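You operate a simulated robot arm through the tools that you are given. There is no shell and no other tool. Be economical: measure what you need, move in short steps, check, and stop when the job is done.

Carry out the task below with a simulated two-armed robot. There is one attempt and no reset: what you move stays moved.

JOB
Fetch the pine tray over and set up the slider box.
Fine: both hands, from the low table to the middle of the pine table; white slider box on the blue felt pad, held still and slid to HIGH; orange pedal to HIGH, kept on.

Only the result counts: the job must be done as asked and must still hold three seconds after the hand-in. Knocking over, shifting, dropping, spilling or breaking anything else fails it.

ROBOT AND FRAMES
Two 7-joint arms with two-finger parallel grippers on one trunk, on a base that drives. Base frame: it is fixed to the floor where the robot stands at the start and does not move with it; the origin is under the middle of the robot, x ahead of it, y to its left, z up; the surface under the hand at the start is at about z = 420. Lengths are in mm, angles in degrees, forces in N, time in s.
The left shoulder is at the start at [20, 170, 953], the right one opposite. With the tool pointing down near the work surface each hand reaches from about 100 to 600 mm from the robot's upright axis, wherever it stands, measured 20 degrees to its own side. Places, roughly: free middle of the pine table [1100, 2000, 700]; level knob of the cream pedal [1200, 1700, 500]; level knob of the orange pedal [600, 0, 500]; level knob of the purple pedal [1500, 2300, 800]; pine tray (46x27x4 cm) [600, 0, 400]; slider of the black slider box [1100, 1800, 500]; slider of the white slider box [500, 100, 500]; top of the blue felt pad [1200, 2400, 700]. Payload 3.8 kg a hand.
The TCP of each hand is the grasp point between the finger pads, 30 mm short of the fingertips. In the tool frame z runs along the fingers and y along their closing line. The gripper opens to 110 mm. The fingers are 20 mm wide and 10 mm thick; the gripper's body (48 by 112 mm) begins 55 mm behind the TCP.
Orientation is told as [roll, pitch, yaw] about the base's x, y, z axes, in that order, counted from this pose: with the fingers straight down and closing along the base's y, the tool's x points along the base's -x, its y along +y and its z along -z.

CONTROLS
- The arms move only by the tool move_arm. It takes "left_targets", "right_targets" or both (then of equal length, played together; a hand with none holds still); each is text: rows parted by semicolons, each of 7 numbers parted by spaces: the shift along the tool's x, y, z in mm, then the turn, a rotation vector about the tool's x, y, z in degrees, then the opening, from 0 (shut) to 1 (fully open). In form: tx ty tz ax ay az grip; .... A call has 1 to 8 rows; each row shifts and turns the commanded pose from where the row before left it, along the tool's axes as they then stand. Each row takes 0.2 s and may step no farther than 50 mm and 8.6 degrees from the row before; otherwise, or with a gripper value out of range, the whole call is refused. A pose out of reach is approached as far as the arm can. The call stops where the force on the tool passes 40 N (or 10 N more than at its start, if that is more) or the arm is blocked; 0.2 s more then pass. The fingers move at their own pace (about 72 mm/s each) and stop on an object; they squeeze with about 27 N. The grip force told is the motor's: it shows also when the fingers shut on nothing. Time passes only in rows, and 0.2 s behind the last, so rows that do not move let the fingers close. The reply holds the time, the measured pose of the TCP, the force on the tool along the base axes, the opening and the grip force, in the units named above and with some noise, with the torque about the TCP (base axes, N m) and any sound that the robot's microphone picked up, and new pictures: "pictures" is both (left out), scene, wrist or none (wrist: the cameras of the hands that moved).
- Cameras (640 x 400 px; columns grow to the right, rows downward): "scene" is now at [98.1, -11, 1099.6]; the picture's right is [0.03, -1.00, 0.00], its down [-0.72, -0.02, -0.69] and it looks along [0.69, 0.02, -0.72] (base axes); focal length 253 px, centre (320, 200). "left" rides on the left gripper at [72, -17, -103] in its tool frame; the picture's right is [0.23, 0.97, 0.00], its down [-0.76, 0.18, -0.62] and it looks along [-0.61, 0.14, 0.78] (tool axes); focal length 222 px, centre (320, 200). "right" rides on the right gripper at [72, 17, -103] in its tool frame; the picture's right is [-0.23, 0.97, 0.00], its down [-0.76, -0.18, -0.62] and it looks along [-0.61, -0.14, 0.78] (tool axes); focal length 222 px, centre (320, 200). There is no depth. A picture from a camera that has moved, and an enlarged one, comes with that camera's place and axes in the base frame and with its lens. The place of the scene camera against the robot may be out by one fixed shift of up to 25 mm in any direction.
- lift_body(by): slides the trunk up (or, below 0, down) by that many mm; the arms and the scene camera ride with it, the base frame stays. It gives what a move gives, with no picture.
- base_move(legs): drives the robot by 1 to 6 legs, each [ahead, turn to the left] in mm and degrees, along the robot's own axes; the way and the turn of a leg run together, so that a leg with both is an arc; at most 1500 mm and 180 degrees a leg. The arms and the cameras ride along, it lands a little off, and it stops where it bumps. It gives what a move gives, and a new picture of the scene camera.
- pan_tilt(pan, tilt): turns the head with the scene camera to pan (to the left, within 80 degrees either way) and tilt (down, from -29 to 69), counted from straight ahead of the robot. It gives what a move gives, and a new picture of the scene camera.
- zoom(camera, box): a new picture of the part [left, top, right, bottom] of that camera's present view, enlarged. The clock stands still meanwhile.
- finish_job(): hands the job in; it is judged then, once.

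Work in short steps. Places have to be worked out from the pictures, the camera data and where the tool is seen: move nearer, look again, correct. Check each grasp and each placing, and mend what went wrong. You have 120 turns and 260 pictures in all, those below and enlarged ones among them. Open the grippers and draw the arms clear of the work before you hand the job in, unless the task says otherwise; then end with one line.

The tools are called after "Request:" as name(argument=value, ...) on one line, values as JSON. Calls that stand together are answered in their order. move_arm: Moves the arms, as the interface text tells. Its arguments: {"type":"object","properties":{"left_targets":{"type":"string"},"right_targets":{"type":"string"},"pictures":{"type":"string","enum":["both","scene","wrist","none"]}},"required":[]} The other tools are called the same way: lift_body (by) slides the trunk up or down; base_move (legs) drives the base; pan_tilt (pan, tilt) turns the head that bears the scene camera; zoom (camera, box) takes an enlarged picture of a part of a camera's view; finish_job () hands the job in.

At the start:

```text
clock: 0.0
left_position: [500.2, 272.7, 858.9]
left_tool_rot: [0.0, 0.0, 0.0]
left_contact_force: [0.8, -0.1, -0.2]
left_torque: [-0.02, -0.01, 0.01]
left_opening: 110.0
left_grip_force: 0.1
right_position: [463.9, -167.6, 794.2]
right_tool_rot: [0.0, 0.0, -0.1]
right_contact_force: [1.1, 0.2, -0.4]
right_torque: [0.02, 0.04, 0.03]
right_opening: 109.9
right_grip_force: 0.0
trunk travel left (down, up): [-50.0, 520.0]
robot x, y, heading: [-2.3, 2.6, -0.0]
head pan, tilt: [1.7, 46.2]
```

scene: 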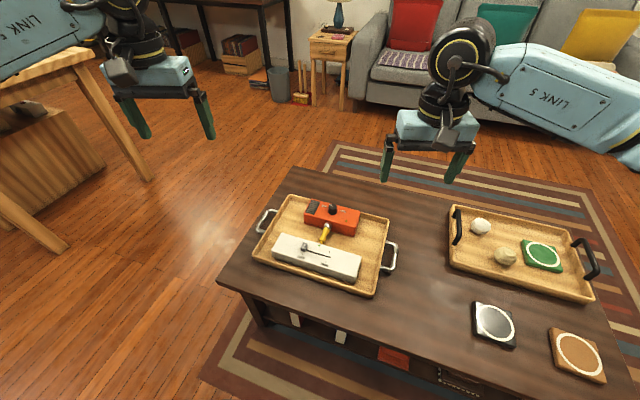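
right: 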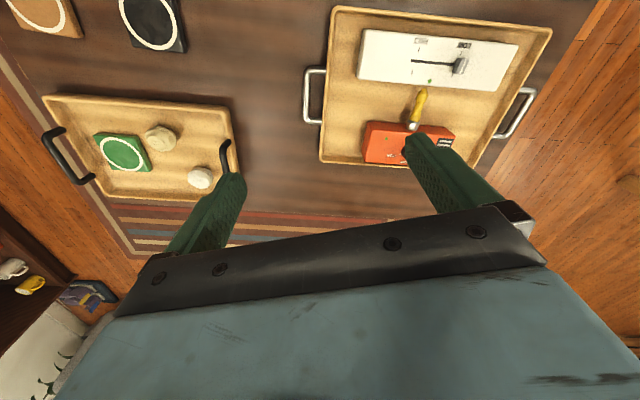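
left: 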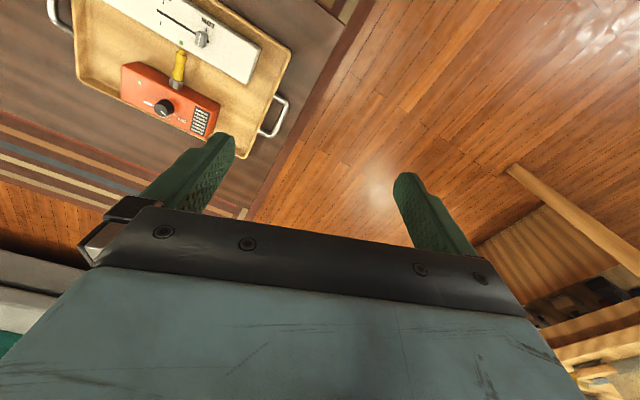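

I'll look closely at the tray and its contents before anything moves.

Request:
zoom(camera="scene", box=[220, 170, 420, 310])

Request:
zoom(camera="left", box=[40, 0, 300, 162])

Request:
pan_tilt(pan=60, tilt=25)

```text
2.86 times, centred on (320, 240) of scene
camera zoom: at [98.1, -11.0, 1099.6], right [0.03, -1.0, 0.0], down [-0.72, -0.02, -0.69], along [0.69, 0.02, -0.72], focal length 722 px, centre (320, 86)
```

zoom: 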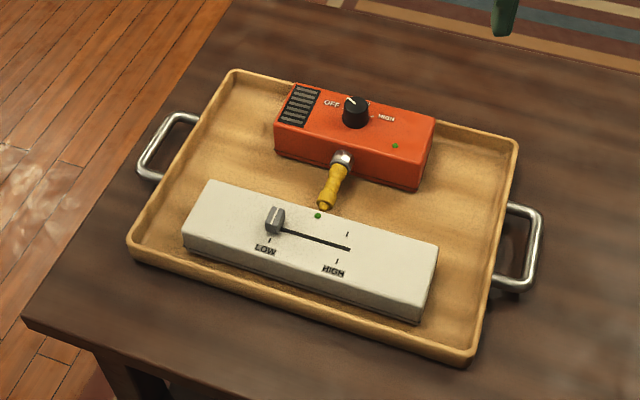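

```text
2.46 times, centred on (170, 81) of left
camera zoom: at [427.2, 256.8, 963.3], right [-0.23, 0.97, 0.0], down [0.76, 0.18, 0.62], along [0.61, 0.14, -0.78], focal length 547 px, centre (689, 493)
```

zoom: 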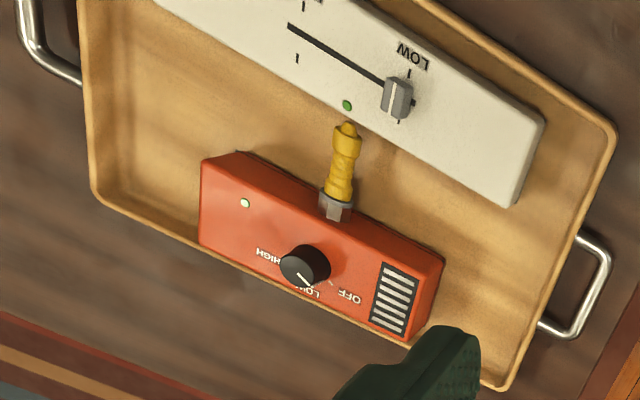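

```text
clock: 1.3
left_position: [498.7, 273.7, 858.4]
left_tool_rot: [0.0, 0.1, 0.0]
left_contact_force: [-0.2, 0.3, 0.1]
left_torque: [0.05, 0.0, 0.02]
left_opening: 110.0
left_grip_force: 0.0
right_position: [464.4, -167.3, 795.3]
right_tool_rot: [-0.1, 0.0, 0.0]
right_contact_force: [-0.7, 0.7, -0.2]
right_torque: [-0.03, 0.0, 0.01]
right_opening: 109.8
right_grip_force: 0.0
trunk travel left (down, up): [-50.0, 520.0]
robot x, y, heading: [-1.3, -1.1, -0.3]
head pan, tilt: [60.0, 25.0]
camera scene: at [63.9, 66.4, 1131.8], right [0.87, -0.5, 0.0], down [-0.21, -0.37, -0.91], along [0.45, 0.78, -0.42], focal length 253 px, centre (320, 200)
```

scene: 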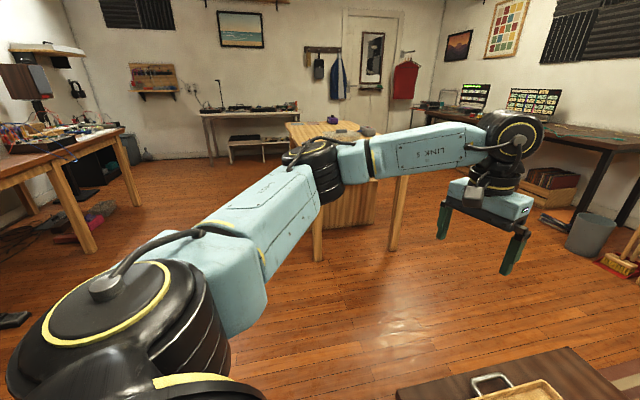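

The tray's long axis runs about -19° from base y, parallel to the table. Its centre is near (563,-12), and the pedal knob points to LOW with its LED lit. I'll shift the robot sideways and turn it so it faces the tray squarely from about 520 mm.

Request:
base_move(legs=[[0, 66], [192, 0], [0, -85]])

Request:
pan_tilt(pan=0, tilt=50)

```text
clock: 9.4
left_position: [640.3, 271.3, 858.7]
left_tool_rot: [-0.1, 0.0, -19.2]
left_contact_force: [0.2, 0.1, -0.5]
left_torque: [-0.02, 0.02, 0.01]
left_opening: 110.1
left_grip_force: 0.1
right_position: [463.8, -133.4, 794.7]
right_tool_rot: [0.1, 0.0, -19.0]
right_contact_force: [0.2, -0.2, 0.5]
right_torque: [0.03, 0.0, 0.01]
right_opening: 110.0
right_grip_force: 0.1
trunk travel left (down, up): [-50.0, 520.0]
robot x, y, heading: [77.9, 175.9, -19.5]
head pan, tilt: [60.0, 25.0]
camera scene: at [165.3, 216.6, 1131.9], right [0.66, -0.76, 0.0], down [-0.32, -0.28, -0.91], along [0.68, 0.59, -0.42], focal length 253 px, centre (320, 200)
```

scene: 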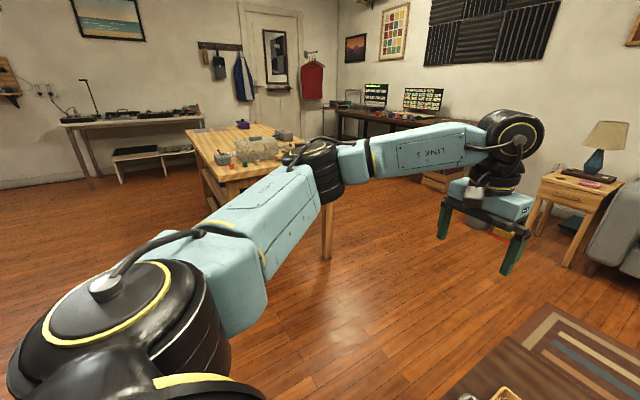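

```text
clock: 10.7
left_position: [641.3, 271.1, 857.6]
left_tool_rot: [-0.1, 0.0, -19.1]
left_contact_force: [0.5, 0.0, -0.1]
left_torque: [0.0, 0.02, -0.01]
left_opening: 110.0
left_grip_force: 0.1
right_position: [463.0, -133.4, 794.2]
right_tool_rot: [0.0, 0.0, -19.1]
right_contact_force: [-0.6, 0.0, -0.1]
right_torque: [-0.02, -0.02, 0.0]
right_opening: 110.0
right_grip_force: 0.1
trunk travel left (down, up): [-50.0, 520.0]
robot x, y, heading: [78.4, 180.4, -19.1]
head pan, tilt: [0.0, 50.0]
camera scene: at [168.5, 131.1, 1094.4], right [-0.33, -0.95, 0.0], down [-0.72, 0.25, -0.64], along [0.61, -0.21, -0.77], focal length 253 px, centre (320, 200)
```

scene: 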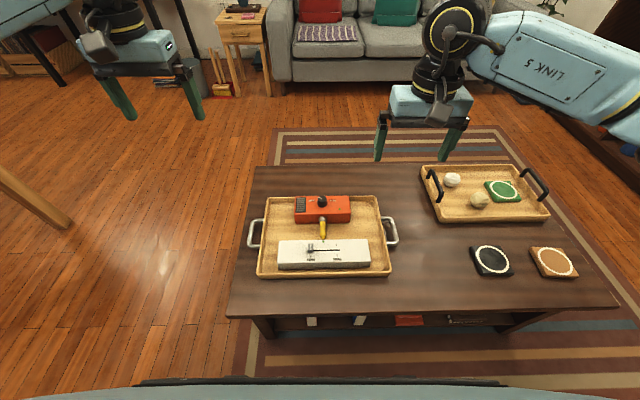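

The tray is now square to the robot. In the robot's frame the handles are at about (509, 181) and (520, -235). I'll bring both hands above them to z ≈ 600 and look with the wrist cameras.

Request:
move_arm(left_targets="-1 -15 42 0 0 0 0.6; -1 -15 42 0 0 0 0.6; -1 -15 42 0 0 0 0.6; -1 -15 42 0 0 0 0.6; -1 -15 42 0 0 0 0.6; -1 -15 42 0 0 0 0.6", right_targets="-9 -10.7 32 0 0 0 0.6; -9 -10.7 32 0 0 0 0.6; -9 -10.7 32 0 0 0 0.6; -9 -10.7 32 0 0 0 0.6; -9 -10.7 32 0 0 0 0.6; -9 -10.7 32 0 0 0 0.6")

```text
clock: 12.1
left_position: [617.1, 184.8, 605.4]
left_tool_rot: [0.0, -0.1, -19.1]
left_contact_force: [-0.2, 0.4, -0.5]
left_torque: [-0.04, 0.0, 0.03]
left_opening: 66.1
left_grip_force: 0.3
right_position: [493.7, -211.4, 601.9]
right_tool_rot: [0.0, 0.0, -19.0]
right_contact_force: [-0.2, -0.3, -0.5]
right_torque: [-0.01, -0.01, 0.02]
right_opening: 66.1
right_grip_force: 0.0
trunk travel left (down, up): [-50.0, 520.0]
robot x, y, heading: [76.4, 175.4, -19.0]
head pan, tilt: [0.0, 50.0]
camera scene: at [168.5, 131.0, 1094.3], right [-0.33, -0.95, 0.0], down [-0.72, 0.25, -0.64], along [0.61, -0.21, -0.77], focal length 253 px, centre (320, 200)
camera right: at [430.0, -172.9, 705.2], right [0.53, 0.85, 0.0], down [0.66, -0.42, 0.62], along [0.53, -0.33, -0.78], focal length 222 px, centre (320, 200)
camera left: at [542.0, 192.0, 711.2], right [0.1, 0.99, 0.0], down [0.78, -0.08, 0.62], along [0.62, -0.06, -0.78], focal length 222 px, centre (320, 200)
```

scene: 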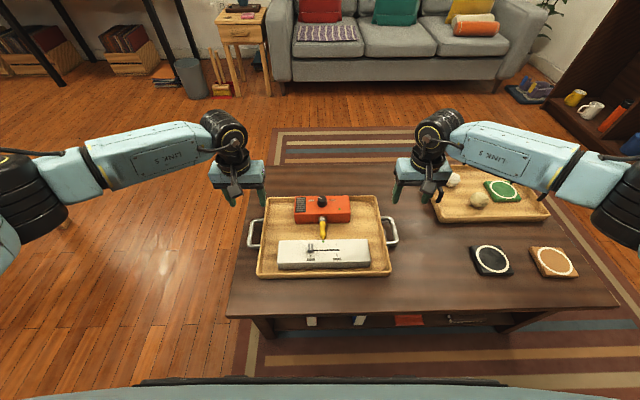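
right: 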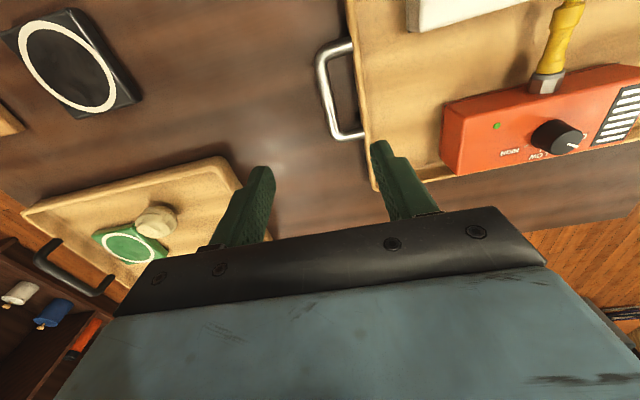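
left: 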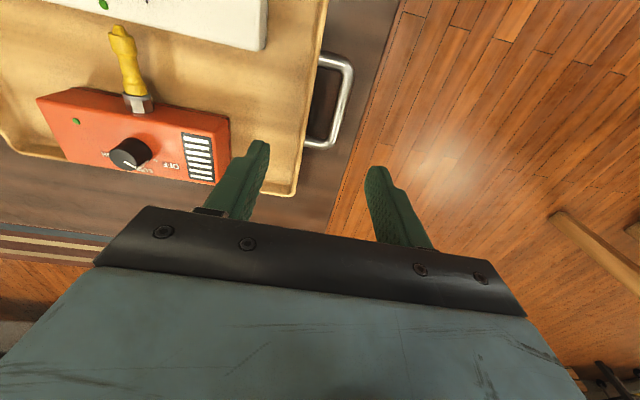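

In the left tool frame, the left handle's outer bar is about 21 mm to +y of the TCP. In the right tool frame, the right bar is about +12 mm in y. I'll centre the hands on the bars, narrow the grippers and descend to z ≈ 510 for a closer look.

Request:
move_arm(left_targets="0 10.5 30 0 0 0 0.3; 0 10.5 30 0 0 0 0.3; 0 0 35 0 0 0 0.3", right_targets="-1.5 6 30 0 0 0 0.3; -1.5 6 30 0 0 0 0.3; 0 0 32 0 0 0 0.3", pictures="wrist")

```text
clock: 12.9
left_position: [624.6, 203.7, 511.2]
left_tool_rot: [0.0, -0.1, -19.1]
left_contact_force: [-0.2, -0.1, 0.1]
left_torque: [0.0, -0.03, 0.01]
left_opening: 33.0
left_grip_force: 0.1
right_position: [500.7, -201.4, 509.9]
right_tool_rot: [0.0, -0.1, -19.2]
right_contact_force: [0.6, 0.7, 1.2]
right_torque: [0.0, 0.02, 0.02]
right_opening: 32.9
right_grip_force: 0.1
trunk travel left (down, up): [-50.0, 520.0]
robot x, y, heading: [78.8, 176.6, -19.1]
head pan, tilt: [0.0, 50.0]
camera right: at [437.3, -161.4, 613.6], right [0.53, 0.85, 0.0], down [0.66, -0.42, 0.62], along [0.53, -0.33, -0.78], focal length 222 px, centre (320, 200)
camera left: at [549.3, 212.3, 616.0], right [0.1, 0.99, 0.0], down [0.78, -0.08, 0.62], along [0.62, -0.06, -0.78], focal length 222 px, centre (320, 200)
```

right: 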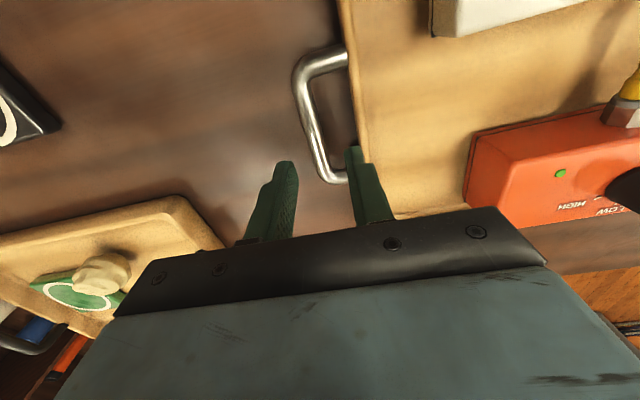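
left: 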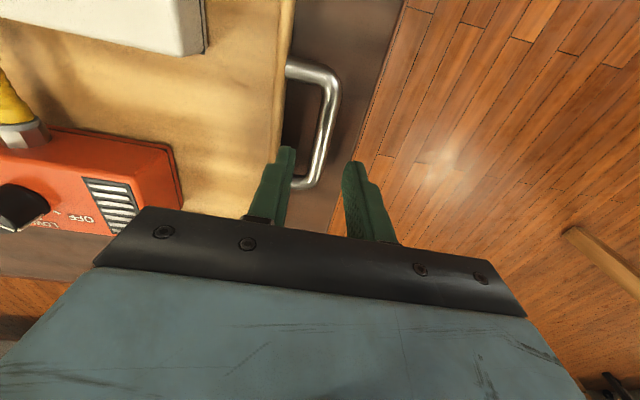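

Triangulating from the two heights puts the handle bars at z ≈ 455, within about 2 mm of centre. Each bar's middle is about 8 mm back along x. I'll narrow to about 24 mm, correct, and lower so that the tips just enter the loops.

Request:
move_arm(left_targets="8 -1.5 0 0 0 0 0.22; 0 0 15 0 0 0 0.22; 0 0 15 0 0 0 0.22", right_targets="8 0.5 0 0 0 0 0.22; 0 0 15 0 0 0 0.22; 0 0 15 0 0 0 0.22", pictures="wrist")

Request:
zoom(camera="left", box=[220, 40, 420, 240])

Request:
zoom(camera="right", box=[220, 40, 420, 240])

```text
clock: 13.7
left_position: [615.6, 205.3, 481.3]
left_tool_rot: [0.0, 0.0, -19.2]
left_contact_force: [0.0, -0.6, 0.4]
left_torque: [0.02, -0.01, 0.01]
left_opening: 24.3
left_grip_force: 0.0
right_position: [493.3, -198.1, 480.2]
right_tool_rot: [-0.1, 0.0, -19.1]
right_contact_force: [-0.1, 0.1, -0.1]
right_torque: [0.02, -0.01, 0.01]
right_opening: 24.1
right_grip_force: 0.1
trunk travel left (down, up): [-50.0, 520.0]
robot x, y, heading: [78.0, 174.8, -19.4]
head pan, tilt: [0.0, 50.0]
camera right: at [430.1, -158.6, 583.9], right [0.53, 0.85, 0.0], down [0.66, -0.42, 0.62], along [0.53, -0.33, -0.78], focal length 222 px, centre (320, 200)
camera left: at [541.7, 213.5, 586.0], right [0.1, 0.99, 0.0], down [0.78, -0.08, 0.62], along [0.62, -0.06, -0.78], focal length 222 px, centre (320, 200)
```

right: 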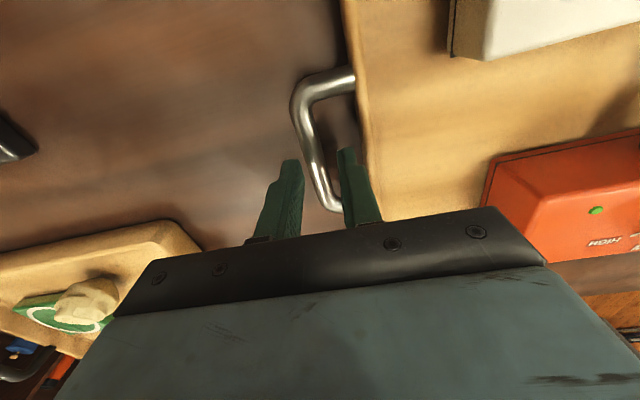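
left: 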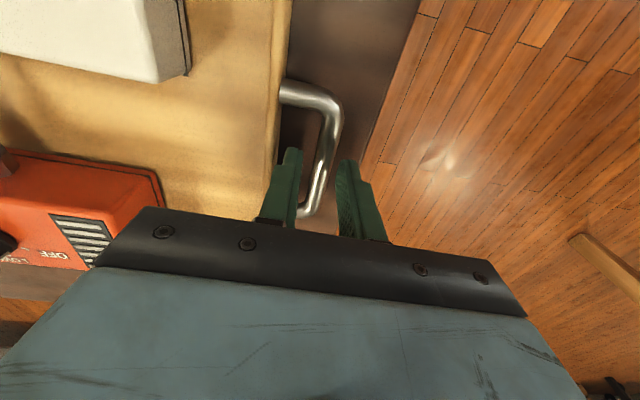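

```text
2.00 times, centred on (320, 140) of left
camera zoom: at [541.7, 213.5, 586.0], right [0.1, 0.99, 0.0], down [0.78, -0.08, 0.62], along [0.62, -0.06, -0.78], focal length 444 px, centre (320, 320)
```

zoom: 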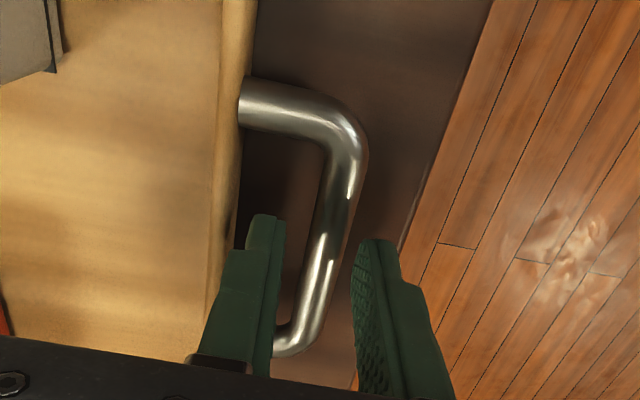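

```text
2.00 times, centred on (320, 140) of right
camera zoom: at [430.1, -158.6, 583.9], right [0.53, 0.85, 0.0], down [0.66, -0.42, 0.62], along [0.53, -0.33, -0.78], focal length 444 px, centre (320, 320)
```

zoom: 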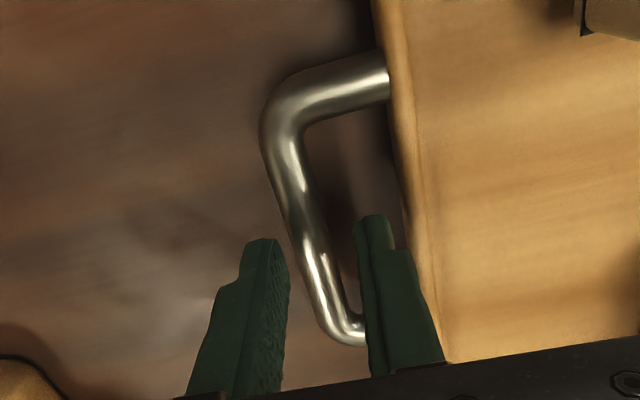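

Both hands straddle the bars cleanly, near the middle of each. I'll go down 20 mm and close.

Request:
move_arm(left_targets="0 0 10 0 0 0 0.22; 0 0 11 0 0 0 0.22; 0 0 0 0 0 0 0.0; 0 0 0 0 0 0 0.0; 0 0 0 0 0 0 0.0", right_targets="0 0 10 0 0 0 0.22; 0 0 11 0 0 0 0.22; 0 0 0 0 0 0 0.0; 0 0 0 0 0 0 0.0; 0 0 0 0 0 0 0.0", pictures="wrist")

```text
clock: 14.9
left_position: [616.0, 206.2, 459.9]
left_tool_rot: [0.2, -0.1, -19.0]
left_contact_force: [4.1, 10.1, 1.6]
left_torque: [0.2, 0.04, 0.57]
left_opening: 13.6
left_grip_force: 26.8
right_position: [491.7, -200.6, 459.4]
right_tool_rot: [-0.3, 0.1, -19.3]
right_contact_force: [-6.1, -14.0, 4.1]
right_torque: [-0.24, 0.19, 0.24]
right_opening: 13.4
right_grip_force: 27.4
trunk travel left (down, up): [-50.0, 520.0]
robot x, y, heading: [81.2, 175.6, -19.0]
head pan, tilt: [0.0, 50.0]
camera right: at [429.0, -160.1, 562.8], right [0.54, 0.84, 0.0], down [0.66, -0.42, 0.62], along [0.53, -0.34, -0.78], focal length 222 px, centre (320, 200)
camera left: at [542.8, 214.5, 565.0], right [0.1, 0.99, 0.0], down [0.78, -0.08, 0.62], along [0.62, -0.06, -0.78], focal length 222 px, centre (320, 200)
```

right: 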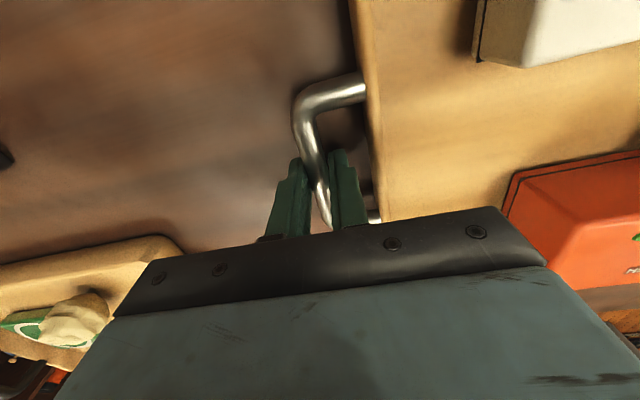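
left: 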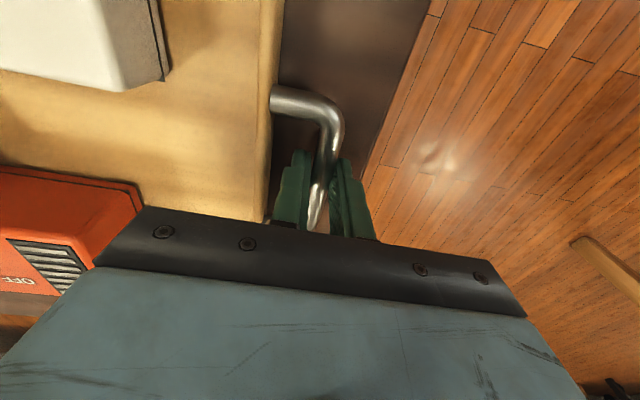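

Both bars are gripped at about 13.5 mm with some side strain. I'll relieve the strain by 1 mm on each side, then do a small trunk lift to test.

Request:
move_arm(left_targets="0 1.2 0 0 0 0 0; 0 0 0 0 0 0 0", right_targets="0 -1.5 0 0 0 0 0; 0 0 0 0 0 0 0", pictures="none")

Request:
lift_body(by=40)

Request:
pan_tilt(pan=0, tilt=51)

```text
clock: 15.5
left_position: [617.4, 207.2, 460.2]
left_tool_rot: [0.1, -0.2, -19.0]
left_contact_force: [5.8, 10.0, 0.2]
left_torque: [0.15, -0.11, 0.54]
left_opening: 13.9
left_grip_force: 26.7
right_position: [491.8, -201.3, 460.5]
right_tool_rot: [-0.1, 0.0, -19.1]
right_contact_force: [-5.5, -14.9, 2.9]
right_torque: [-0.22, 0.08, 0.16]
right_opening: 13.5
right_grip_force: 27.4
trunk travel left (down, up): [-50.0, 520.0]
robot x, y, heading: [79.2, 176.3, -19.3]
head pan, tilt: [0.0, 50.0]
```

```text
clock: 16.3
left_position: [617.9, 207.2, 499.0]
left_tool_rot: [0.2, 0.0, -19.0]
left_contact_force: [6.1, 13.4, -5.0]
left_torque: [0.23, -0.13, 0.54]
left_opening: 14.0
left_grip_force: 27.2
right_position: [491.9, -199.8, 499.3]
right_tool_rot: [-0.1, 0.1, -19.1]
right_contact_force: [-6.1, -12.9, -4.7]
right_torque: [-0.19, 0.16, 0.25]
right_opening: 13.5
right_grip_force: 27.3
trunk travel left (down, up): [-90.0, 480.0]
robot x, y, heading: [78.5, 172.6, -19.0]
head pan, tilt: [0.0, 50.0]
```

```text
clock: 16.9
left_position: [616.4, 207.1, 500.0]
left_tool_rot: [0.1, -0.1, -19.0]
left_contact_force: [5.7, 13.8, -3.9]
left_torque: [0.22, -0.17, 0.56]
left_opening: 14.1
left_grip_force: 26.9
right_position: [490.9, -200.1, 500.0]
right_tool_rot: [-0.1, 0.0, -19.0]
right_contact_force: [-6.6, -14.6, -4.2]
right_torque: [-0.16, 0.21, 0.23]
right_opening: 13.6
right_grip_force: 27.3
trunk travel left (down, up): [-90.0, 480.0]
robot x, y, heading: [78.5, 178.0, -19.4]
head pan, tilt: [0.0, 51.0]
camera scene: at [168.1, 131.2, 1132.9], right [-0.33, -0.95, 0.0], down [-0.73, 0.25, -0.63], along [0.59, -0.21, -0.78], focal length 253 px, centre (320, 200)
```

scene: 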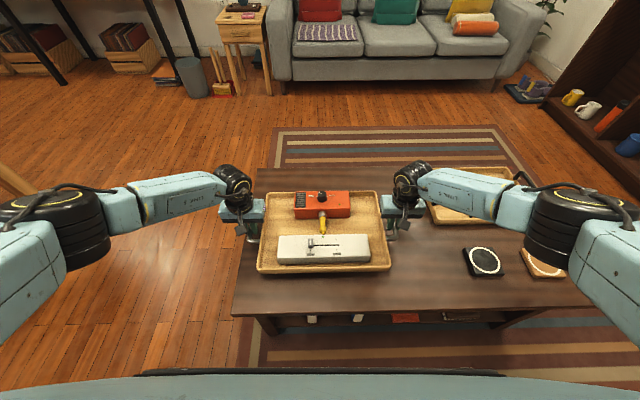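

The tray is up and level. I'll raise the trunk 320 mm more and look towards the pine table.

Request:
lift_body(by=320)

Request:
pan_tilt(pan=75, tilt=25)

```text
clock: 20.1
left_position: [617.7, 207.7, 818.8]
left_tool_rot: [0.0, 0.1, -19.0]
left_contact_force: [6.3, 14.4, -4.6]
left_torque: [0.25, -0.08, 0.58]
left_opening: 14.2
left_grip_force: 26.9
right_position: [492.2, -199.5, 818.8]
right_tool_rot: [-0.1, 0.0, -19.1]
right_contact_force: [-6.7, -13.8, -4.6]
right_torque: [-0.21, 0.17, 0.21]
right_opening: 13.4
right_grip_force: 27.2
trunk travel left (down, up): [-410.0, 160.0]
robot x, y, heading: [81.3, 174.7, -19.3]
head pan, tilt: [0.0, 51.0]
```

```text
clock: 21.5
left_position: [617.0, 206.6, 820.9]
left_tool_rot: [0.1, 0.0, -19.0]
left_contact_force: [6.5, 15.2, -3.9]
left_torque: [0.26, -0.05, 0.55]
left_opening: 13.9
left_grip_force: 27.0
right_position: [493.0, -200.0, 819.4]
right_tool_rot: [-0.1, 0.0, -19.1]
right_contact_force: [-6.6, -14.3, -4.7]
right_torque: [-0.22, 0.15, 0.25]
right_opening: 13.6
right_grip_force: 27.2
trunk travel left (down, up): [-410.0, 160.0]
robot x, y, heading: [78.4, 175.7, -19.0]
head pan, tilt: [75.0, 25.0]
camera scene: at [148.1, 232.3, 1491.8], right [0.83, -0.56, 0.0], down [-0.24, -0.35, -0.91], along [0.51, 0.75, -0.42], focal length 253 px, centre (320, 200)
```

scene: 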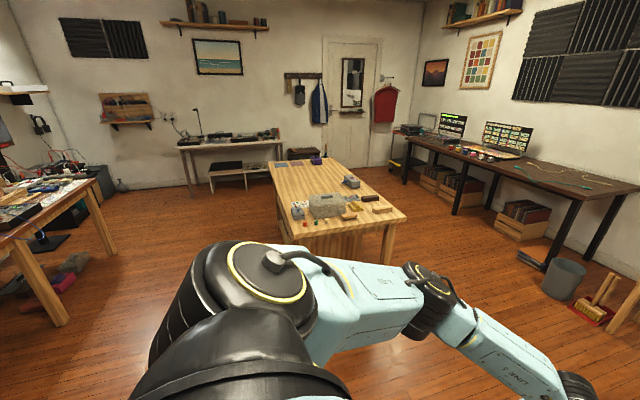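

Request:
zoom(camera="scene", box=[250, 140, 430, 252])

```text
3.56 times, centred on (340, 196) of scene
camera zoom: at [148.1, 232.3, 1491.8], right [0.83, -0.56, 0.0], down [-0.24, -0.35, -0.91], along [0.51, 0.75, -0.42], focal length 899 px, centre (249, 214)
```

zoom: 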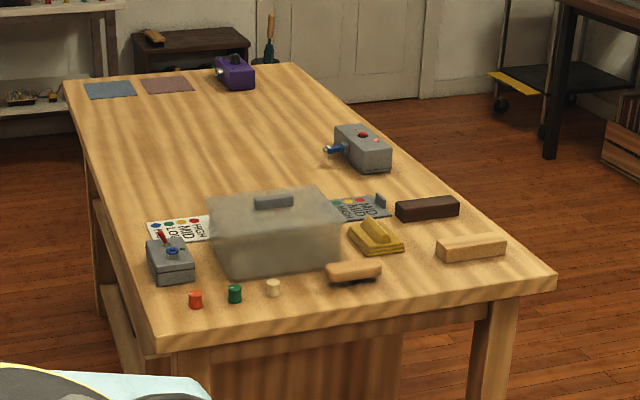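

The pine table's long edge runs at about 72°, parallel to the tray as I'm holding it. Its free middle is around (1200–1290, 1930) and the blue pad is at the far-left end. I'll drive alongside with clearance and end up facing the table's long side at about -19°.

Request:
base_move(legs=[[0, 47], [0, 47], [1000, 0], [1040, 0], [0, -47], [0, -46]])

Request:
pan_tilt(pan=0, tilt=45)

```text
clock: 40.2
left_position: [1122.0, 2186.8, 819.4]
left_tool_rot: [0.1, 0.1, -17.8]
left_contact_force: [5.7, 14.2, -5.0]
left_torque: [0.28, -0.13, 0.56]
left_opening: 14.0
left_grip_force: 27.0
right_position: [1004.9, 1777.1, 819.3]
right_tool_rot: [0.0, 0.1, -17.9]
right_contact_force: [-6.4, -13.9, -4.7]
right_torque: [-0.16, 0.17, 0.21]
right_opening: 13.7
right_grip_force: 26.8
trunk travel left (down, up): [-410.0, 160.0]
robot x, y, heading: [586.3, 2143.4, -17.8]
head pan, tilt: [75.0, 25.0]
camera scene: at [651.5, 2202.5, 1491.8], right [0.84, -0.54, 0.0], down [-0.23, -0.35, -0.91], along [0.49, 0.76, -0.42], focal length 253 px, centre (320, 200)
```

scene: 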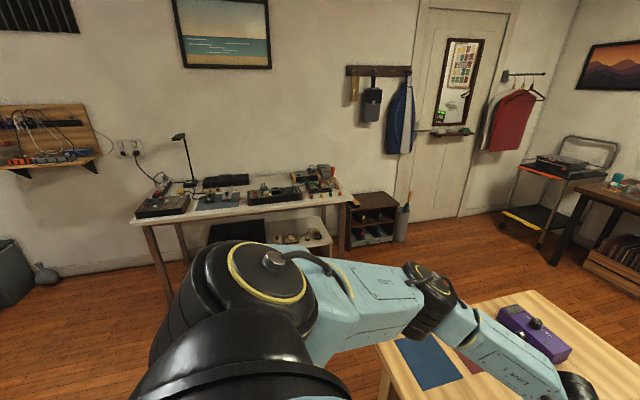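

```text
clock: 41.7
left_position: [1122.5, 2187.7, 819.5]
left_tool_rot: [0.1, 0.1, -17.9]
left_contact_force: [2.1, -0.5, -5.2]
left_torque: [-0.02, -0.13, 0.56]
left_opening: 13.8
left_grip_force: 26.9
right_position: [1006.3, 1777.4, 818.1]
right_tool_rot: [-0.1, 0.1, -17.9]
right_contact_force: [-1.7, -0.2, -4.8]
right_torque: [0.07, 0.25, 0.23]
right_opening: 13.5
right_grip_force: 27.3
trunk travel left (down, up): [-410.0, 160.0]
robot x, y, heading: [582.2, 2145.1, -17.8]
head pan, tilt: [0.0, 45.0]
camera scene: at [679.1, 2100.6, 1461.2], right [-0.31, -0.95, 0.0], down [-0.67, 0.22, -0.71], along [0.67, -0.22, -0.71], focal length 253 px, centre (320, 200)
```

scene: 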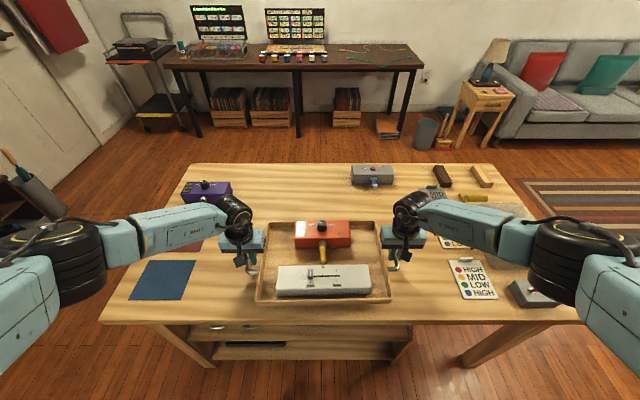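

The tray hangs over the table about 130 mm in from the near edge, and the grips are firm. Before driving closer I'll look down to check the base's clearance to the table.

Request:
pan_tilt(pan=0, tilt=69)

```text
clock: 42.6
left_position: [1121.8, 2188.2, 818.7]
left_tool_rot: [0.1, 0.1, -17.8]
left_contact_force: [1.2, -0.4, -5.3]
left_torque: [-0.03, -0.02, 0.53]
left_opening: 14.2
left_grip_force: 26.7
right_position: [1005.3, 1778.4, 818.7]
right_tool_rot: [0.0, 0.0, -17.9]
right_contact_force: [-1.8, 0.7, -3.8]
right_torque: [0.03, 0.11, 0.22]
right_opening: 13.4
right_grip_force: 27.0
trunk travel left (down, up): [-410.0, 160.0]
robot x, y, heading: [582.8, 2144.1, -17.9]
head pan, tilt: [0.0, 68.8]
camera scene: at [655.0, 2108.3, 1432.4], right [-0.31, -0.95, 0.0], down [-0.89, 0.29, -0.36], along [0.35, -0.11, -0.93], focal length 253 px, centre (320, 200)
```

scene: 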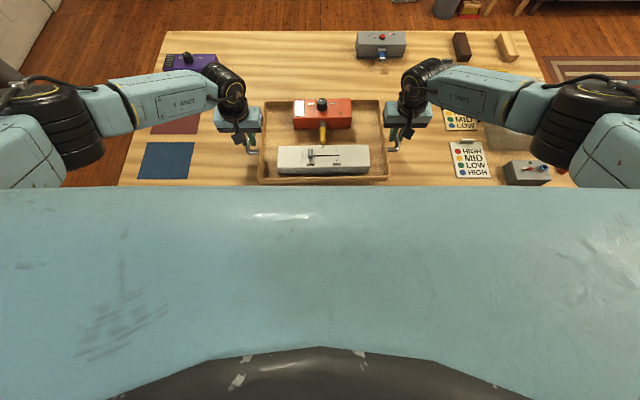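

The table edge is about 390 mm ahead of the axis. I'll drive 110 mm forward, which leaves the same clearance I had at the low table.

Request:
base_move(legs=[[110, 0]])

Request:
pan_tilt(pan=0, tilt=45)

```text
clock: 43.8
left_position: [1227.2, 2154.1, 818.8]
left_tool_rot: [0.1, 0.1, -17.9]
left_contact_force: [2.0, -0.5, -4.4]
left_torque: [0.03, 0.06, 0.54]
left_opening: 13.7
left_grip_force: 26.9
right_position: [1110.1, 1744.9, 819.2]
right_tool_rot: [-0.1, 0.1, -17.8]
right_contact_force: [-1.3, -0.9, -4.4]
right_torque: [-0.01, 0.06, 0.2]
right_opening: 13.7
right_grip_force: 27.1
trunk travel left (down, up): [-410.0, 160.0]
robot x, y, heading: [687.4, 2111.2, -18.0]
head pan, tilt: [0.0, 68.8]
camera scene: at [760.3, 2074.4, 1432.3], right [-0.31, -0.95, 0.0], down [-0.89, 0.29, -0.36], along [0.34, -0.11, -0.93], focal length 253 px, centre (320, 200)
```

scene: 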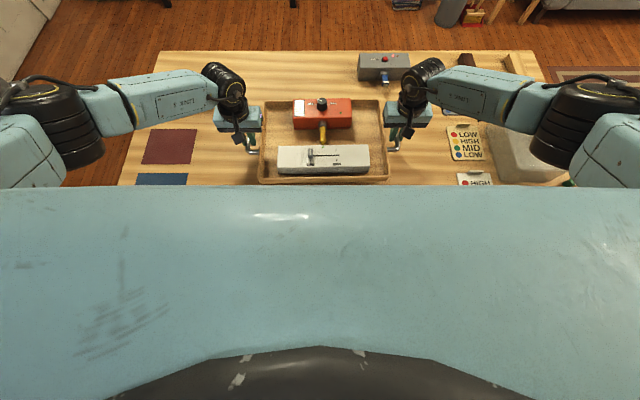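

```text
clock: 44.6
left_position: [1226.3, 2154.3, 819.2]
left_tool_rot: [0.2, 0.0, -17.7]
left_contact_force: [2.4, -1.0, -4.7]
left_torque: [0.0, -0.03, 0.57]
left_opening: 13.7
left_grip_force: 26.8
right_position: [1109.6, 1745.6, 818.7]
right_tool_rot: [0.0, 0.1, -17.9]
right_contact_force: [-1.4, 2.1, -4.4]
right_torque: [0.02, 0.17, 0.16]
right_opening: 13.6
right_grip_force: 27.3
trunk travel left (down, up): [-410.0, 160.0]
robot x, y, heading: [687.6, 2112.5, -18.1]
head pan, tilt: [0.0, 45.0]
camera scene: at [783.5, 2066.9, 1461.1], right [-0.31, -0.95, 0.0], down [-0.67, 0.22, -0.71], along [0.67, -0.22, -0.71], focal length 253 px, centre (320, 200)
```

scene: 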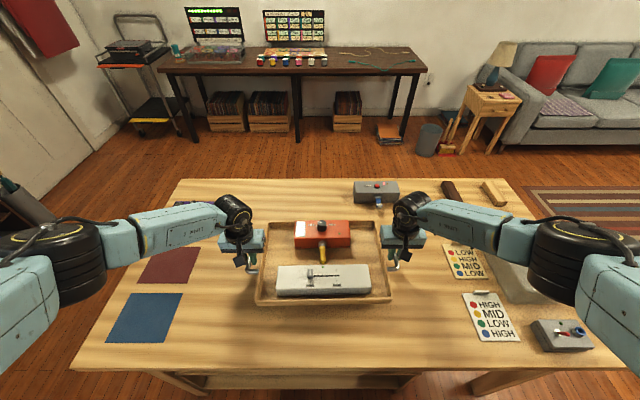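

No bump. The table spans about 254–996 mm ahead of the axis and the tray hangs at 509. I'll push it 30 mm farther in and 25 mm right, which is clear of the cards, the grey box and the pads, then lower it with the trunk.

Request:
move_arm(left_targets="-10 -8 0 0 0 0 0; -10 -8 0 0 0 0 0; -10 -8 0 0 0 0 0; 0 0 0 0 0 0 0", right_targets="-10 -8 0 0 0 0 0; -10 -8 0 0 0 0 0; -10 -8 0 0 0 0 0; 0 0 0 0 0 0 0", pictures="none")

Request:
lift_body(by=-62)

Request:
pan_tilt(pan=0, tilt=46)

```text
clock: 45.6
left_position: [1248.3, 2122.8, 819.9]
left_tool_rot: [0.1, 0.1, -17.7]
left_contact_force: [0.8, -1.2, -4.2]
left_torque: [-0.06, -0.03, 0.53]
left_opening: 14.0
left_grip_force: 27.0
right_position: [1132.2, 1713.7, 818.4]
right_tool_rot: [0.1, 0.0, -17.9]
right_contact_force: [-0.6, 1.4, -4.5]
right_torque: [0.08, 0.16, 0.15]
right_opening: 13.5
right_grip_force: 26.7
trunk travel left (down, up): [-410.0, 160.0]
robot x, y, heading: [685.8, 2113.3, -17.8]
head pan, tilt: [0.0, 45.0]
```

```text
clock: 46.5
left_position: [1252.1, 2121.6, 770.5]
left_tool_rot: [-0.1, -0.7, -17.5]
left_contact_force: [0.4, 1.3, 14.9]
left_torque: [0.4, 0.84, 0.53]
left_opening: 14.1
left_grip_force: 27.3
right_position: [1133.8, 1711.0, 770.8]
right_tool_rot: [0.1, -0.7, -18.1]
right_contact_force: [-10.8, 2.3, 24.7]
right_torque: [0.09, 1.38, 0.21]
right_opening: 13.7
right_grip_force: 26.6
trunk travel left (down, up): [-351.0, 219.0]
robot x, y, heading: [688.0, 2112.8, -17.8]
head pan, tilt: [0.0, 45.0]
stopped: the force on the tool passed its limit at 63 N (the readings are from after the stop); the commanded pose is now the measured one
```

```text
clock: 47.1
left_position: [1250.7, 2121.1, 768.8]
left_tool_rot: [-0.1, -0.8, -17.4]
left_contact_force: [8.3, -1.9, 19.2]
left_torque: [0.31, 0.68, 0.72]
left_opening: 14.1
left_grip_force: 27.3
right_position: [1134.1, 1710.6, 770.4]
right_tool_rot: [0.2, -0.8, -18.0]
right_contact_force: [-11.6, 1.6, 36.7]
right_torque: [0.22, 1.3, 0.25]
right_opening: 13.8
right_grip_force: 26.9
trunk travel left (down, up): [-351.0, 219.0]
robot x, y, heading: [691.0, 2110.0, -17.7]
head pan, tilt: [0.0, 46.0]
camera scene: at [777.4, 2069.7, 1401.1], right [-0.31, -0.95, 0.0], down [-0.68, 0.22, -0.7], along [0.66, -0.21, -0.72], focal length 253 px, centre (320, 200)
```

scene: 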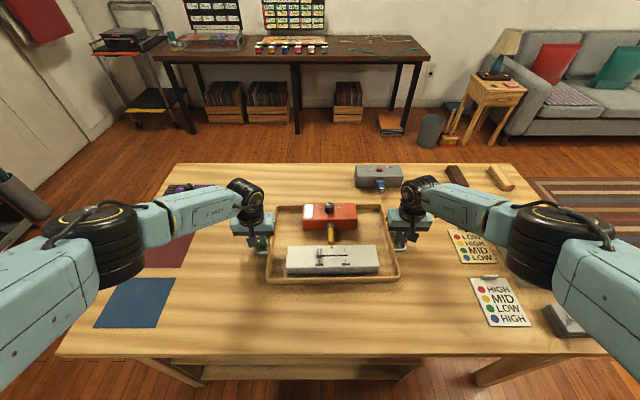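

The tray has landed with TCP at z ≈ 770, so the tabletop is at about 730. I'll relieve the push by 2 mm, then open the grippers slightly.

Request:
move_arm(left_targets="0 0 -1 0 0 0 0; 0 0 0 0 0 0 0", right_targets="0 0 -2 0 0 0 0; 0 0 0 0 0 0 0", pictures="none")

Request:
move_arm(left_targets="0 0 0 0 0 0 0.2; 0 0 0 0 0 0 0.2; 0 0 0 0 0 0 0.22", right_targets="0 0 0 0 0 0 0.2; 0 0 0 0 0 0 0.2; 0 0 0 0 0 0 0.22", pictures="wrist")

```text
clock: 47.8
left_position: [1250.5, 2121.6, 770.1]
left_tool_rot: [-0.1, -0.8, -17.7]
left_contact_force: [6.0, -0.1, 21.1]
left_torque: [-0.18, -0.86, 0.58]
left_opening: 13.8
left_grip_force: 26.3
right_position: [1134.2, 1711.5, 770.2]
right_tool_rot: [0.1, -0.8, -18.1]
right_contact_force: [-5.2, 0.7, 22.4]
right_torque: [-0.28, -0.49, -0.07]
right_opening: 13.8
right_grip_force: 27.5
trunk travel left (down, up): [-351.0, 219.0]
robot x, y, heading: [685.7, 2114.9, -17.6]
head pan, tilt: [0.0, 46.0]
```

```text
clock: 48.5
left_position: [1249.1, 2120.2, 769.7]
left_tool_rot: [-0.2, -0.8, -17.7]
left_contact_force: [1.0, -11.4, 22.4]
left_torque: [0.0, 0.08, -0.12]
left_opening: 19.0
left_grip_force: 0.1
right_position: [1133.9, 1713.4, 768.9]
right_tool_rot: [0.3, -0.7, -17.9]
right_contact_force: [2.4, 11.8, 20.6]
right_torque: [0.15, 0.18, -0.14]
right_opening: 18.3
right_grip_force: 0.0
trunk travel left (down, up): [-351.0, 219.0]
robot x, y, heading: [687.5, 2110.5, -17.8]
head pan, tilt: [0.0, 46.0]
camera right: at [1069.4, 1751.8, 872.8], right [0.52, 0.86, 0.01], down [0.66, -0.4, 0.63], along [0.54, -0.32, -0.78], focal length 222 px, centre (320, 200)
camera left: at [1174.5, 2126.9, 874.2], right [0.08, 1.0, -0.01], down [0.77, -0.06, 0.63], along [0.63, -0.06, -0.77], focal length 222 px, centre (320, 200)
```

right: 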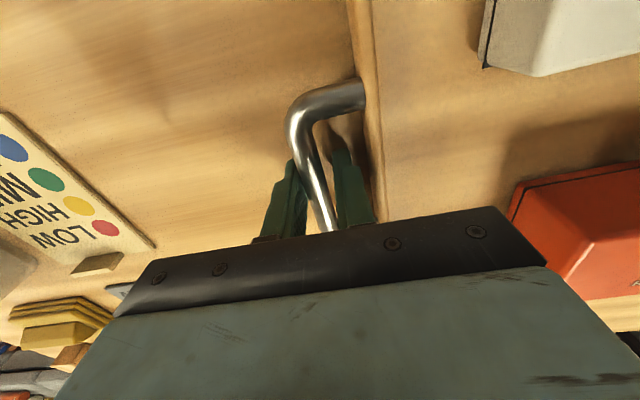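
left: 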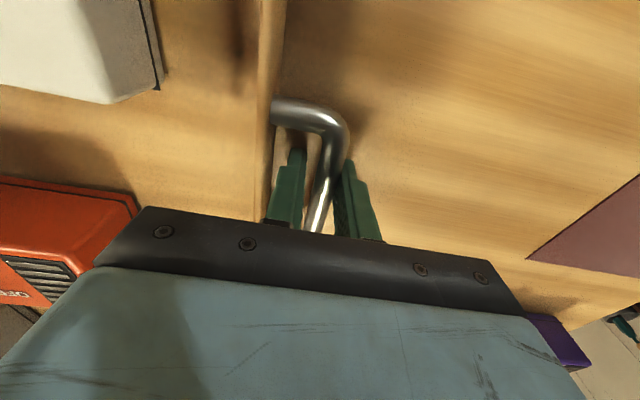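

The left hand is being pushed toward -y and the right toward +y, so the inner fingers still press on the bars. I'll ease each hand inward by 2.5 mm and rise gently.

Request:
move_arm(left_targets="0 -2.5 0 0 0 0 0.2; 0 0 -4 0 0 0 0.2; 0 0 -8 0 0 0 0.2", right_targets="0 2.5 0 0 0 0 0.2; 0 0 -4 0 0 0 0.2; 0 0 -8 0 0 0 0.2", pictures="wrist")

```text
clock: 49.4
left_position: [1247.6, 2121.5, 777.3]
left_tool_rot: [0.2, -0.2, -17.6]
left_contact_force: [-0.5, 0.4, 0.7]
left_torque: [0.01, 0.01, 0.04]
left_opening: 22.2
left_grip_force: 0.1
right_position: [1134.1, 1712.3, 779.7]
right_tool_rot: [-0.1, -0.4, -18.0]
right_contact_force: [0.1, 0.9, 0.1]
right_torque: [0.01, -0.05, 0.0]
right_opening: 22.1
right_grip_force: 0.2
trunk travel left (down, up): [-351.0, 219.0]
robot x, y, heading: [687.4, 2111.2, -17.7]
head pan, tilt: [0.0, 46.0]
camera right: at [1069.7, 1751.1, 882.2], right [0.52, 0.86, 0.0], down [0.67, -0.4, 0.63], along [0.54, -0.33, -0.78], focal length 222 px, centre (320, 200)
camera left: at [1173.5, 2126.8, 882.4], right [0.08, 1.0, 0.0], down [0.78, -0.06, 0.63], along [0.63, -0.05, -0.78], focal length 222 px, centre (320, 200)
```

right: 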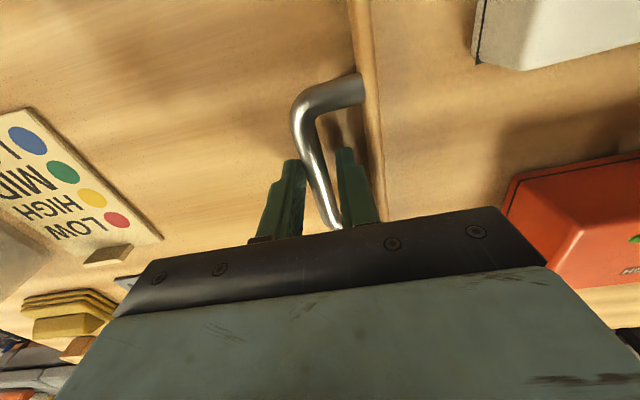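
left: 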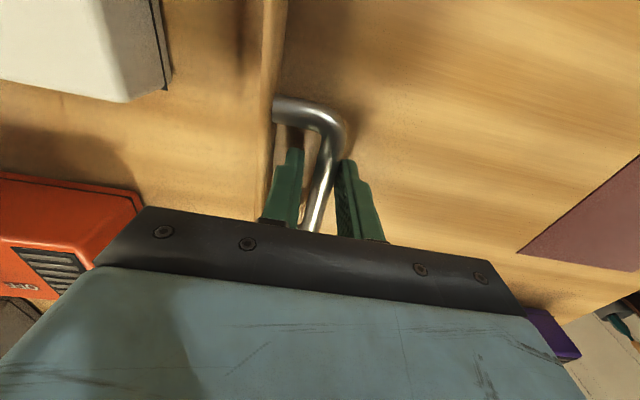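

Both hands are free of force now. I'll raise them clear of the tray.

Request:
move_arm(left_targets="0 0 -20 0 0 0 0.22; 0 0 -40 0 0 0 0.3; 0 0 -45 0 0 0 0.5; 0 0 -45 0 0 0 0.6", right_targets="0 0 -20 0 0 0 0.22; 0 0 -40 0 0 0 0.3; 0 0 -45 0 0 0 0.5; 0 0 -45 0 0 0 0.6")

Request:
zoom(camera="scene", box=[240, 180, 420, 292])

```text
clock: 50.4
left_position: [1249.7, 2119.9, 929.4]
left_tool_rot: [0.0, -0.5, -17.7]
left_contact_force: [0.9, -0.1, 0.9]
left_torque: [-0.04, 0.0, -0.03]
left_opening: 65.9
left_grip_force: 0.0
right_position: [1134.1, 1712.4, 931.0]
right_tool_rot: [0.1, -0.5, -18.0]
right_contact_force: [0.0, 0.4, -0.8]
right_torque: [-0.03, 0.01, 0.01]
right_opening: 65.8
right_grip_force: 0.0
trunk travel left (down, up): [-351.0, 219.0]
robot x, y, heading: [688.7, 2112.8, -17.8]
head pan, tilt: [0.0, 46.0]
camera scene: at [781.0, 2067.8, 1400.5], right [-0.31, -0.95, 0.0], down [-0.68, 0.22, -0.7], along [0.66, -0.21, -0.72], focal length 253 px, centre (320, 200)
camera right: at [1068.8, 1751.2, 1034.8], right [0.52, 0.86, 0.0], down [0.66, -0.4, 0.63], along [0.54, -0.32, -0.78], focal length 222 px, centre (320, 200)
camera left: at [1174.3, 2126.2, 1034.7], right [0.08, 1.0, 0.0], down [0.77, -0.06, 0.63], along [0.63, -0.05, -0.78], focal length 222 px, centre (320, 200)
```

scene: 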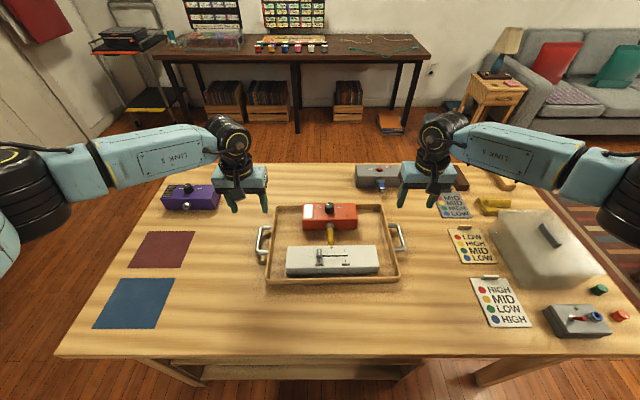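
right: 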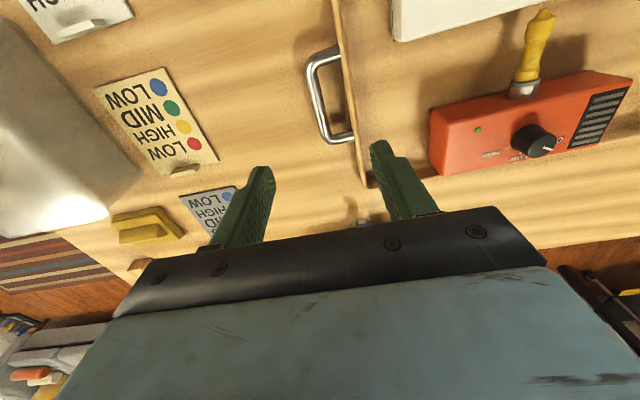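
left: 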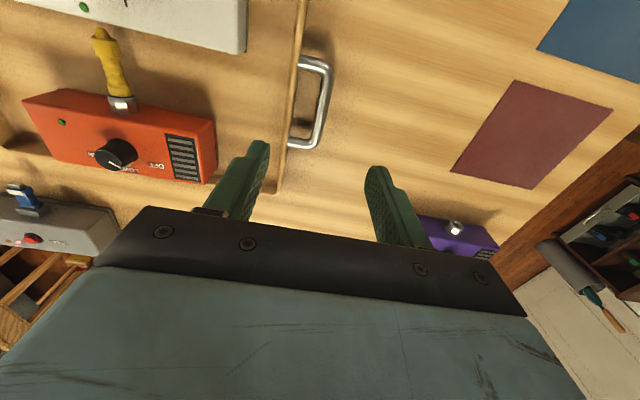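

```text
3.56 times, centred on (330, 236) of scene
camera zoom: at [781.0, 2067.8, 1400.5], right [-0.31, -0.95, 0.0], down [-0.68, 0.22, -0.7], along [0.66, -0.21, -0.72], focal length 899 px, centre (284, 72)
```

zoom: 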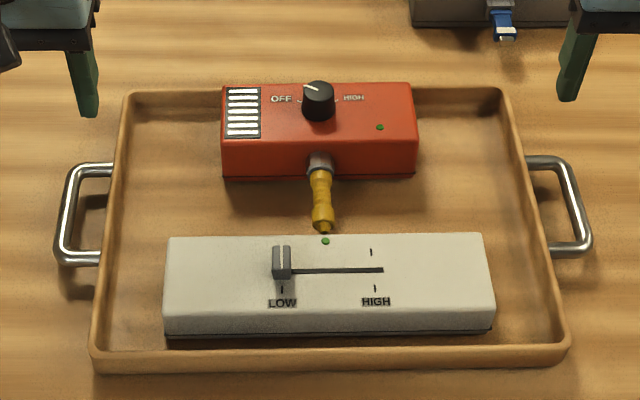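

The tray sits level and clear of everything. I'll look closely at the pedal's dial markings from both wrists.

Request:
zoom(camera="left", box=[10, 80, 230, 200])

Request:
zoom(camera="right", box=[420, 60, 640, 190])

```text
2.91 times, centred on (120, 140) of left
camera zoom: at [1174.3, 2126.2, 1034.7], right [0.08, 1.0, 0.0], down [0.77, -0.06, 0.63], along [0.63, -0.05, -0.78], focal length 646 px, centre (902, 374)
```

zoom: 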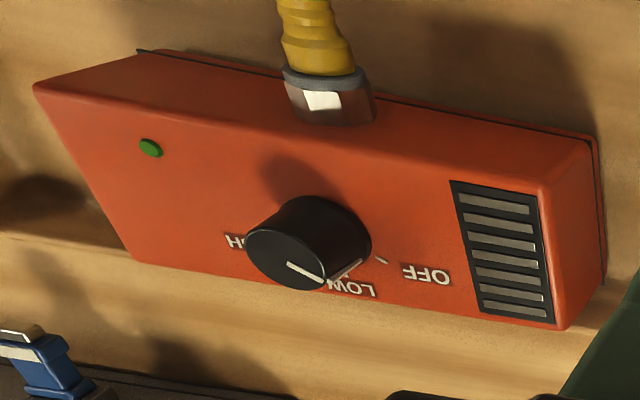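

```text
2.91 times, centred on (530, 125) of right
camera zoom: at [1068.8, 1751.2, 1034.8], right [0.52, 0.86, 0.0], down [0.66, -0.4, 0.63], along [0.54, -0.32, -0.78], focal length 646 px, centre (-291, 418)
```

zoom: 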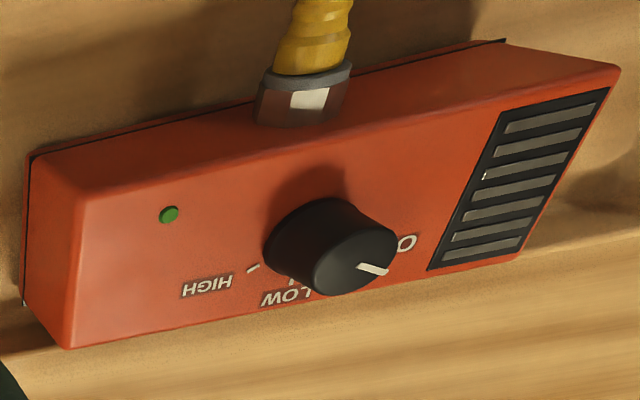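

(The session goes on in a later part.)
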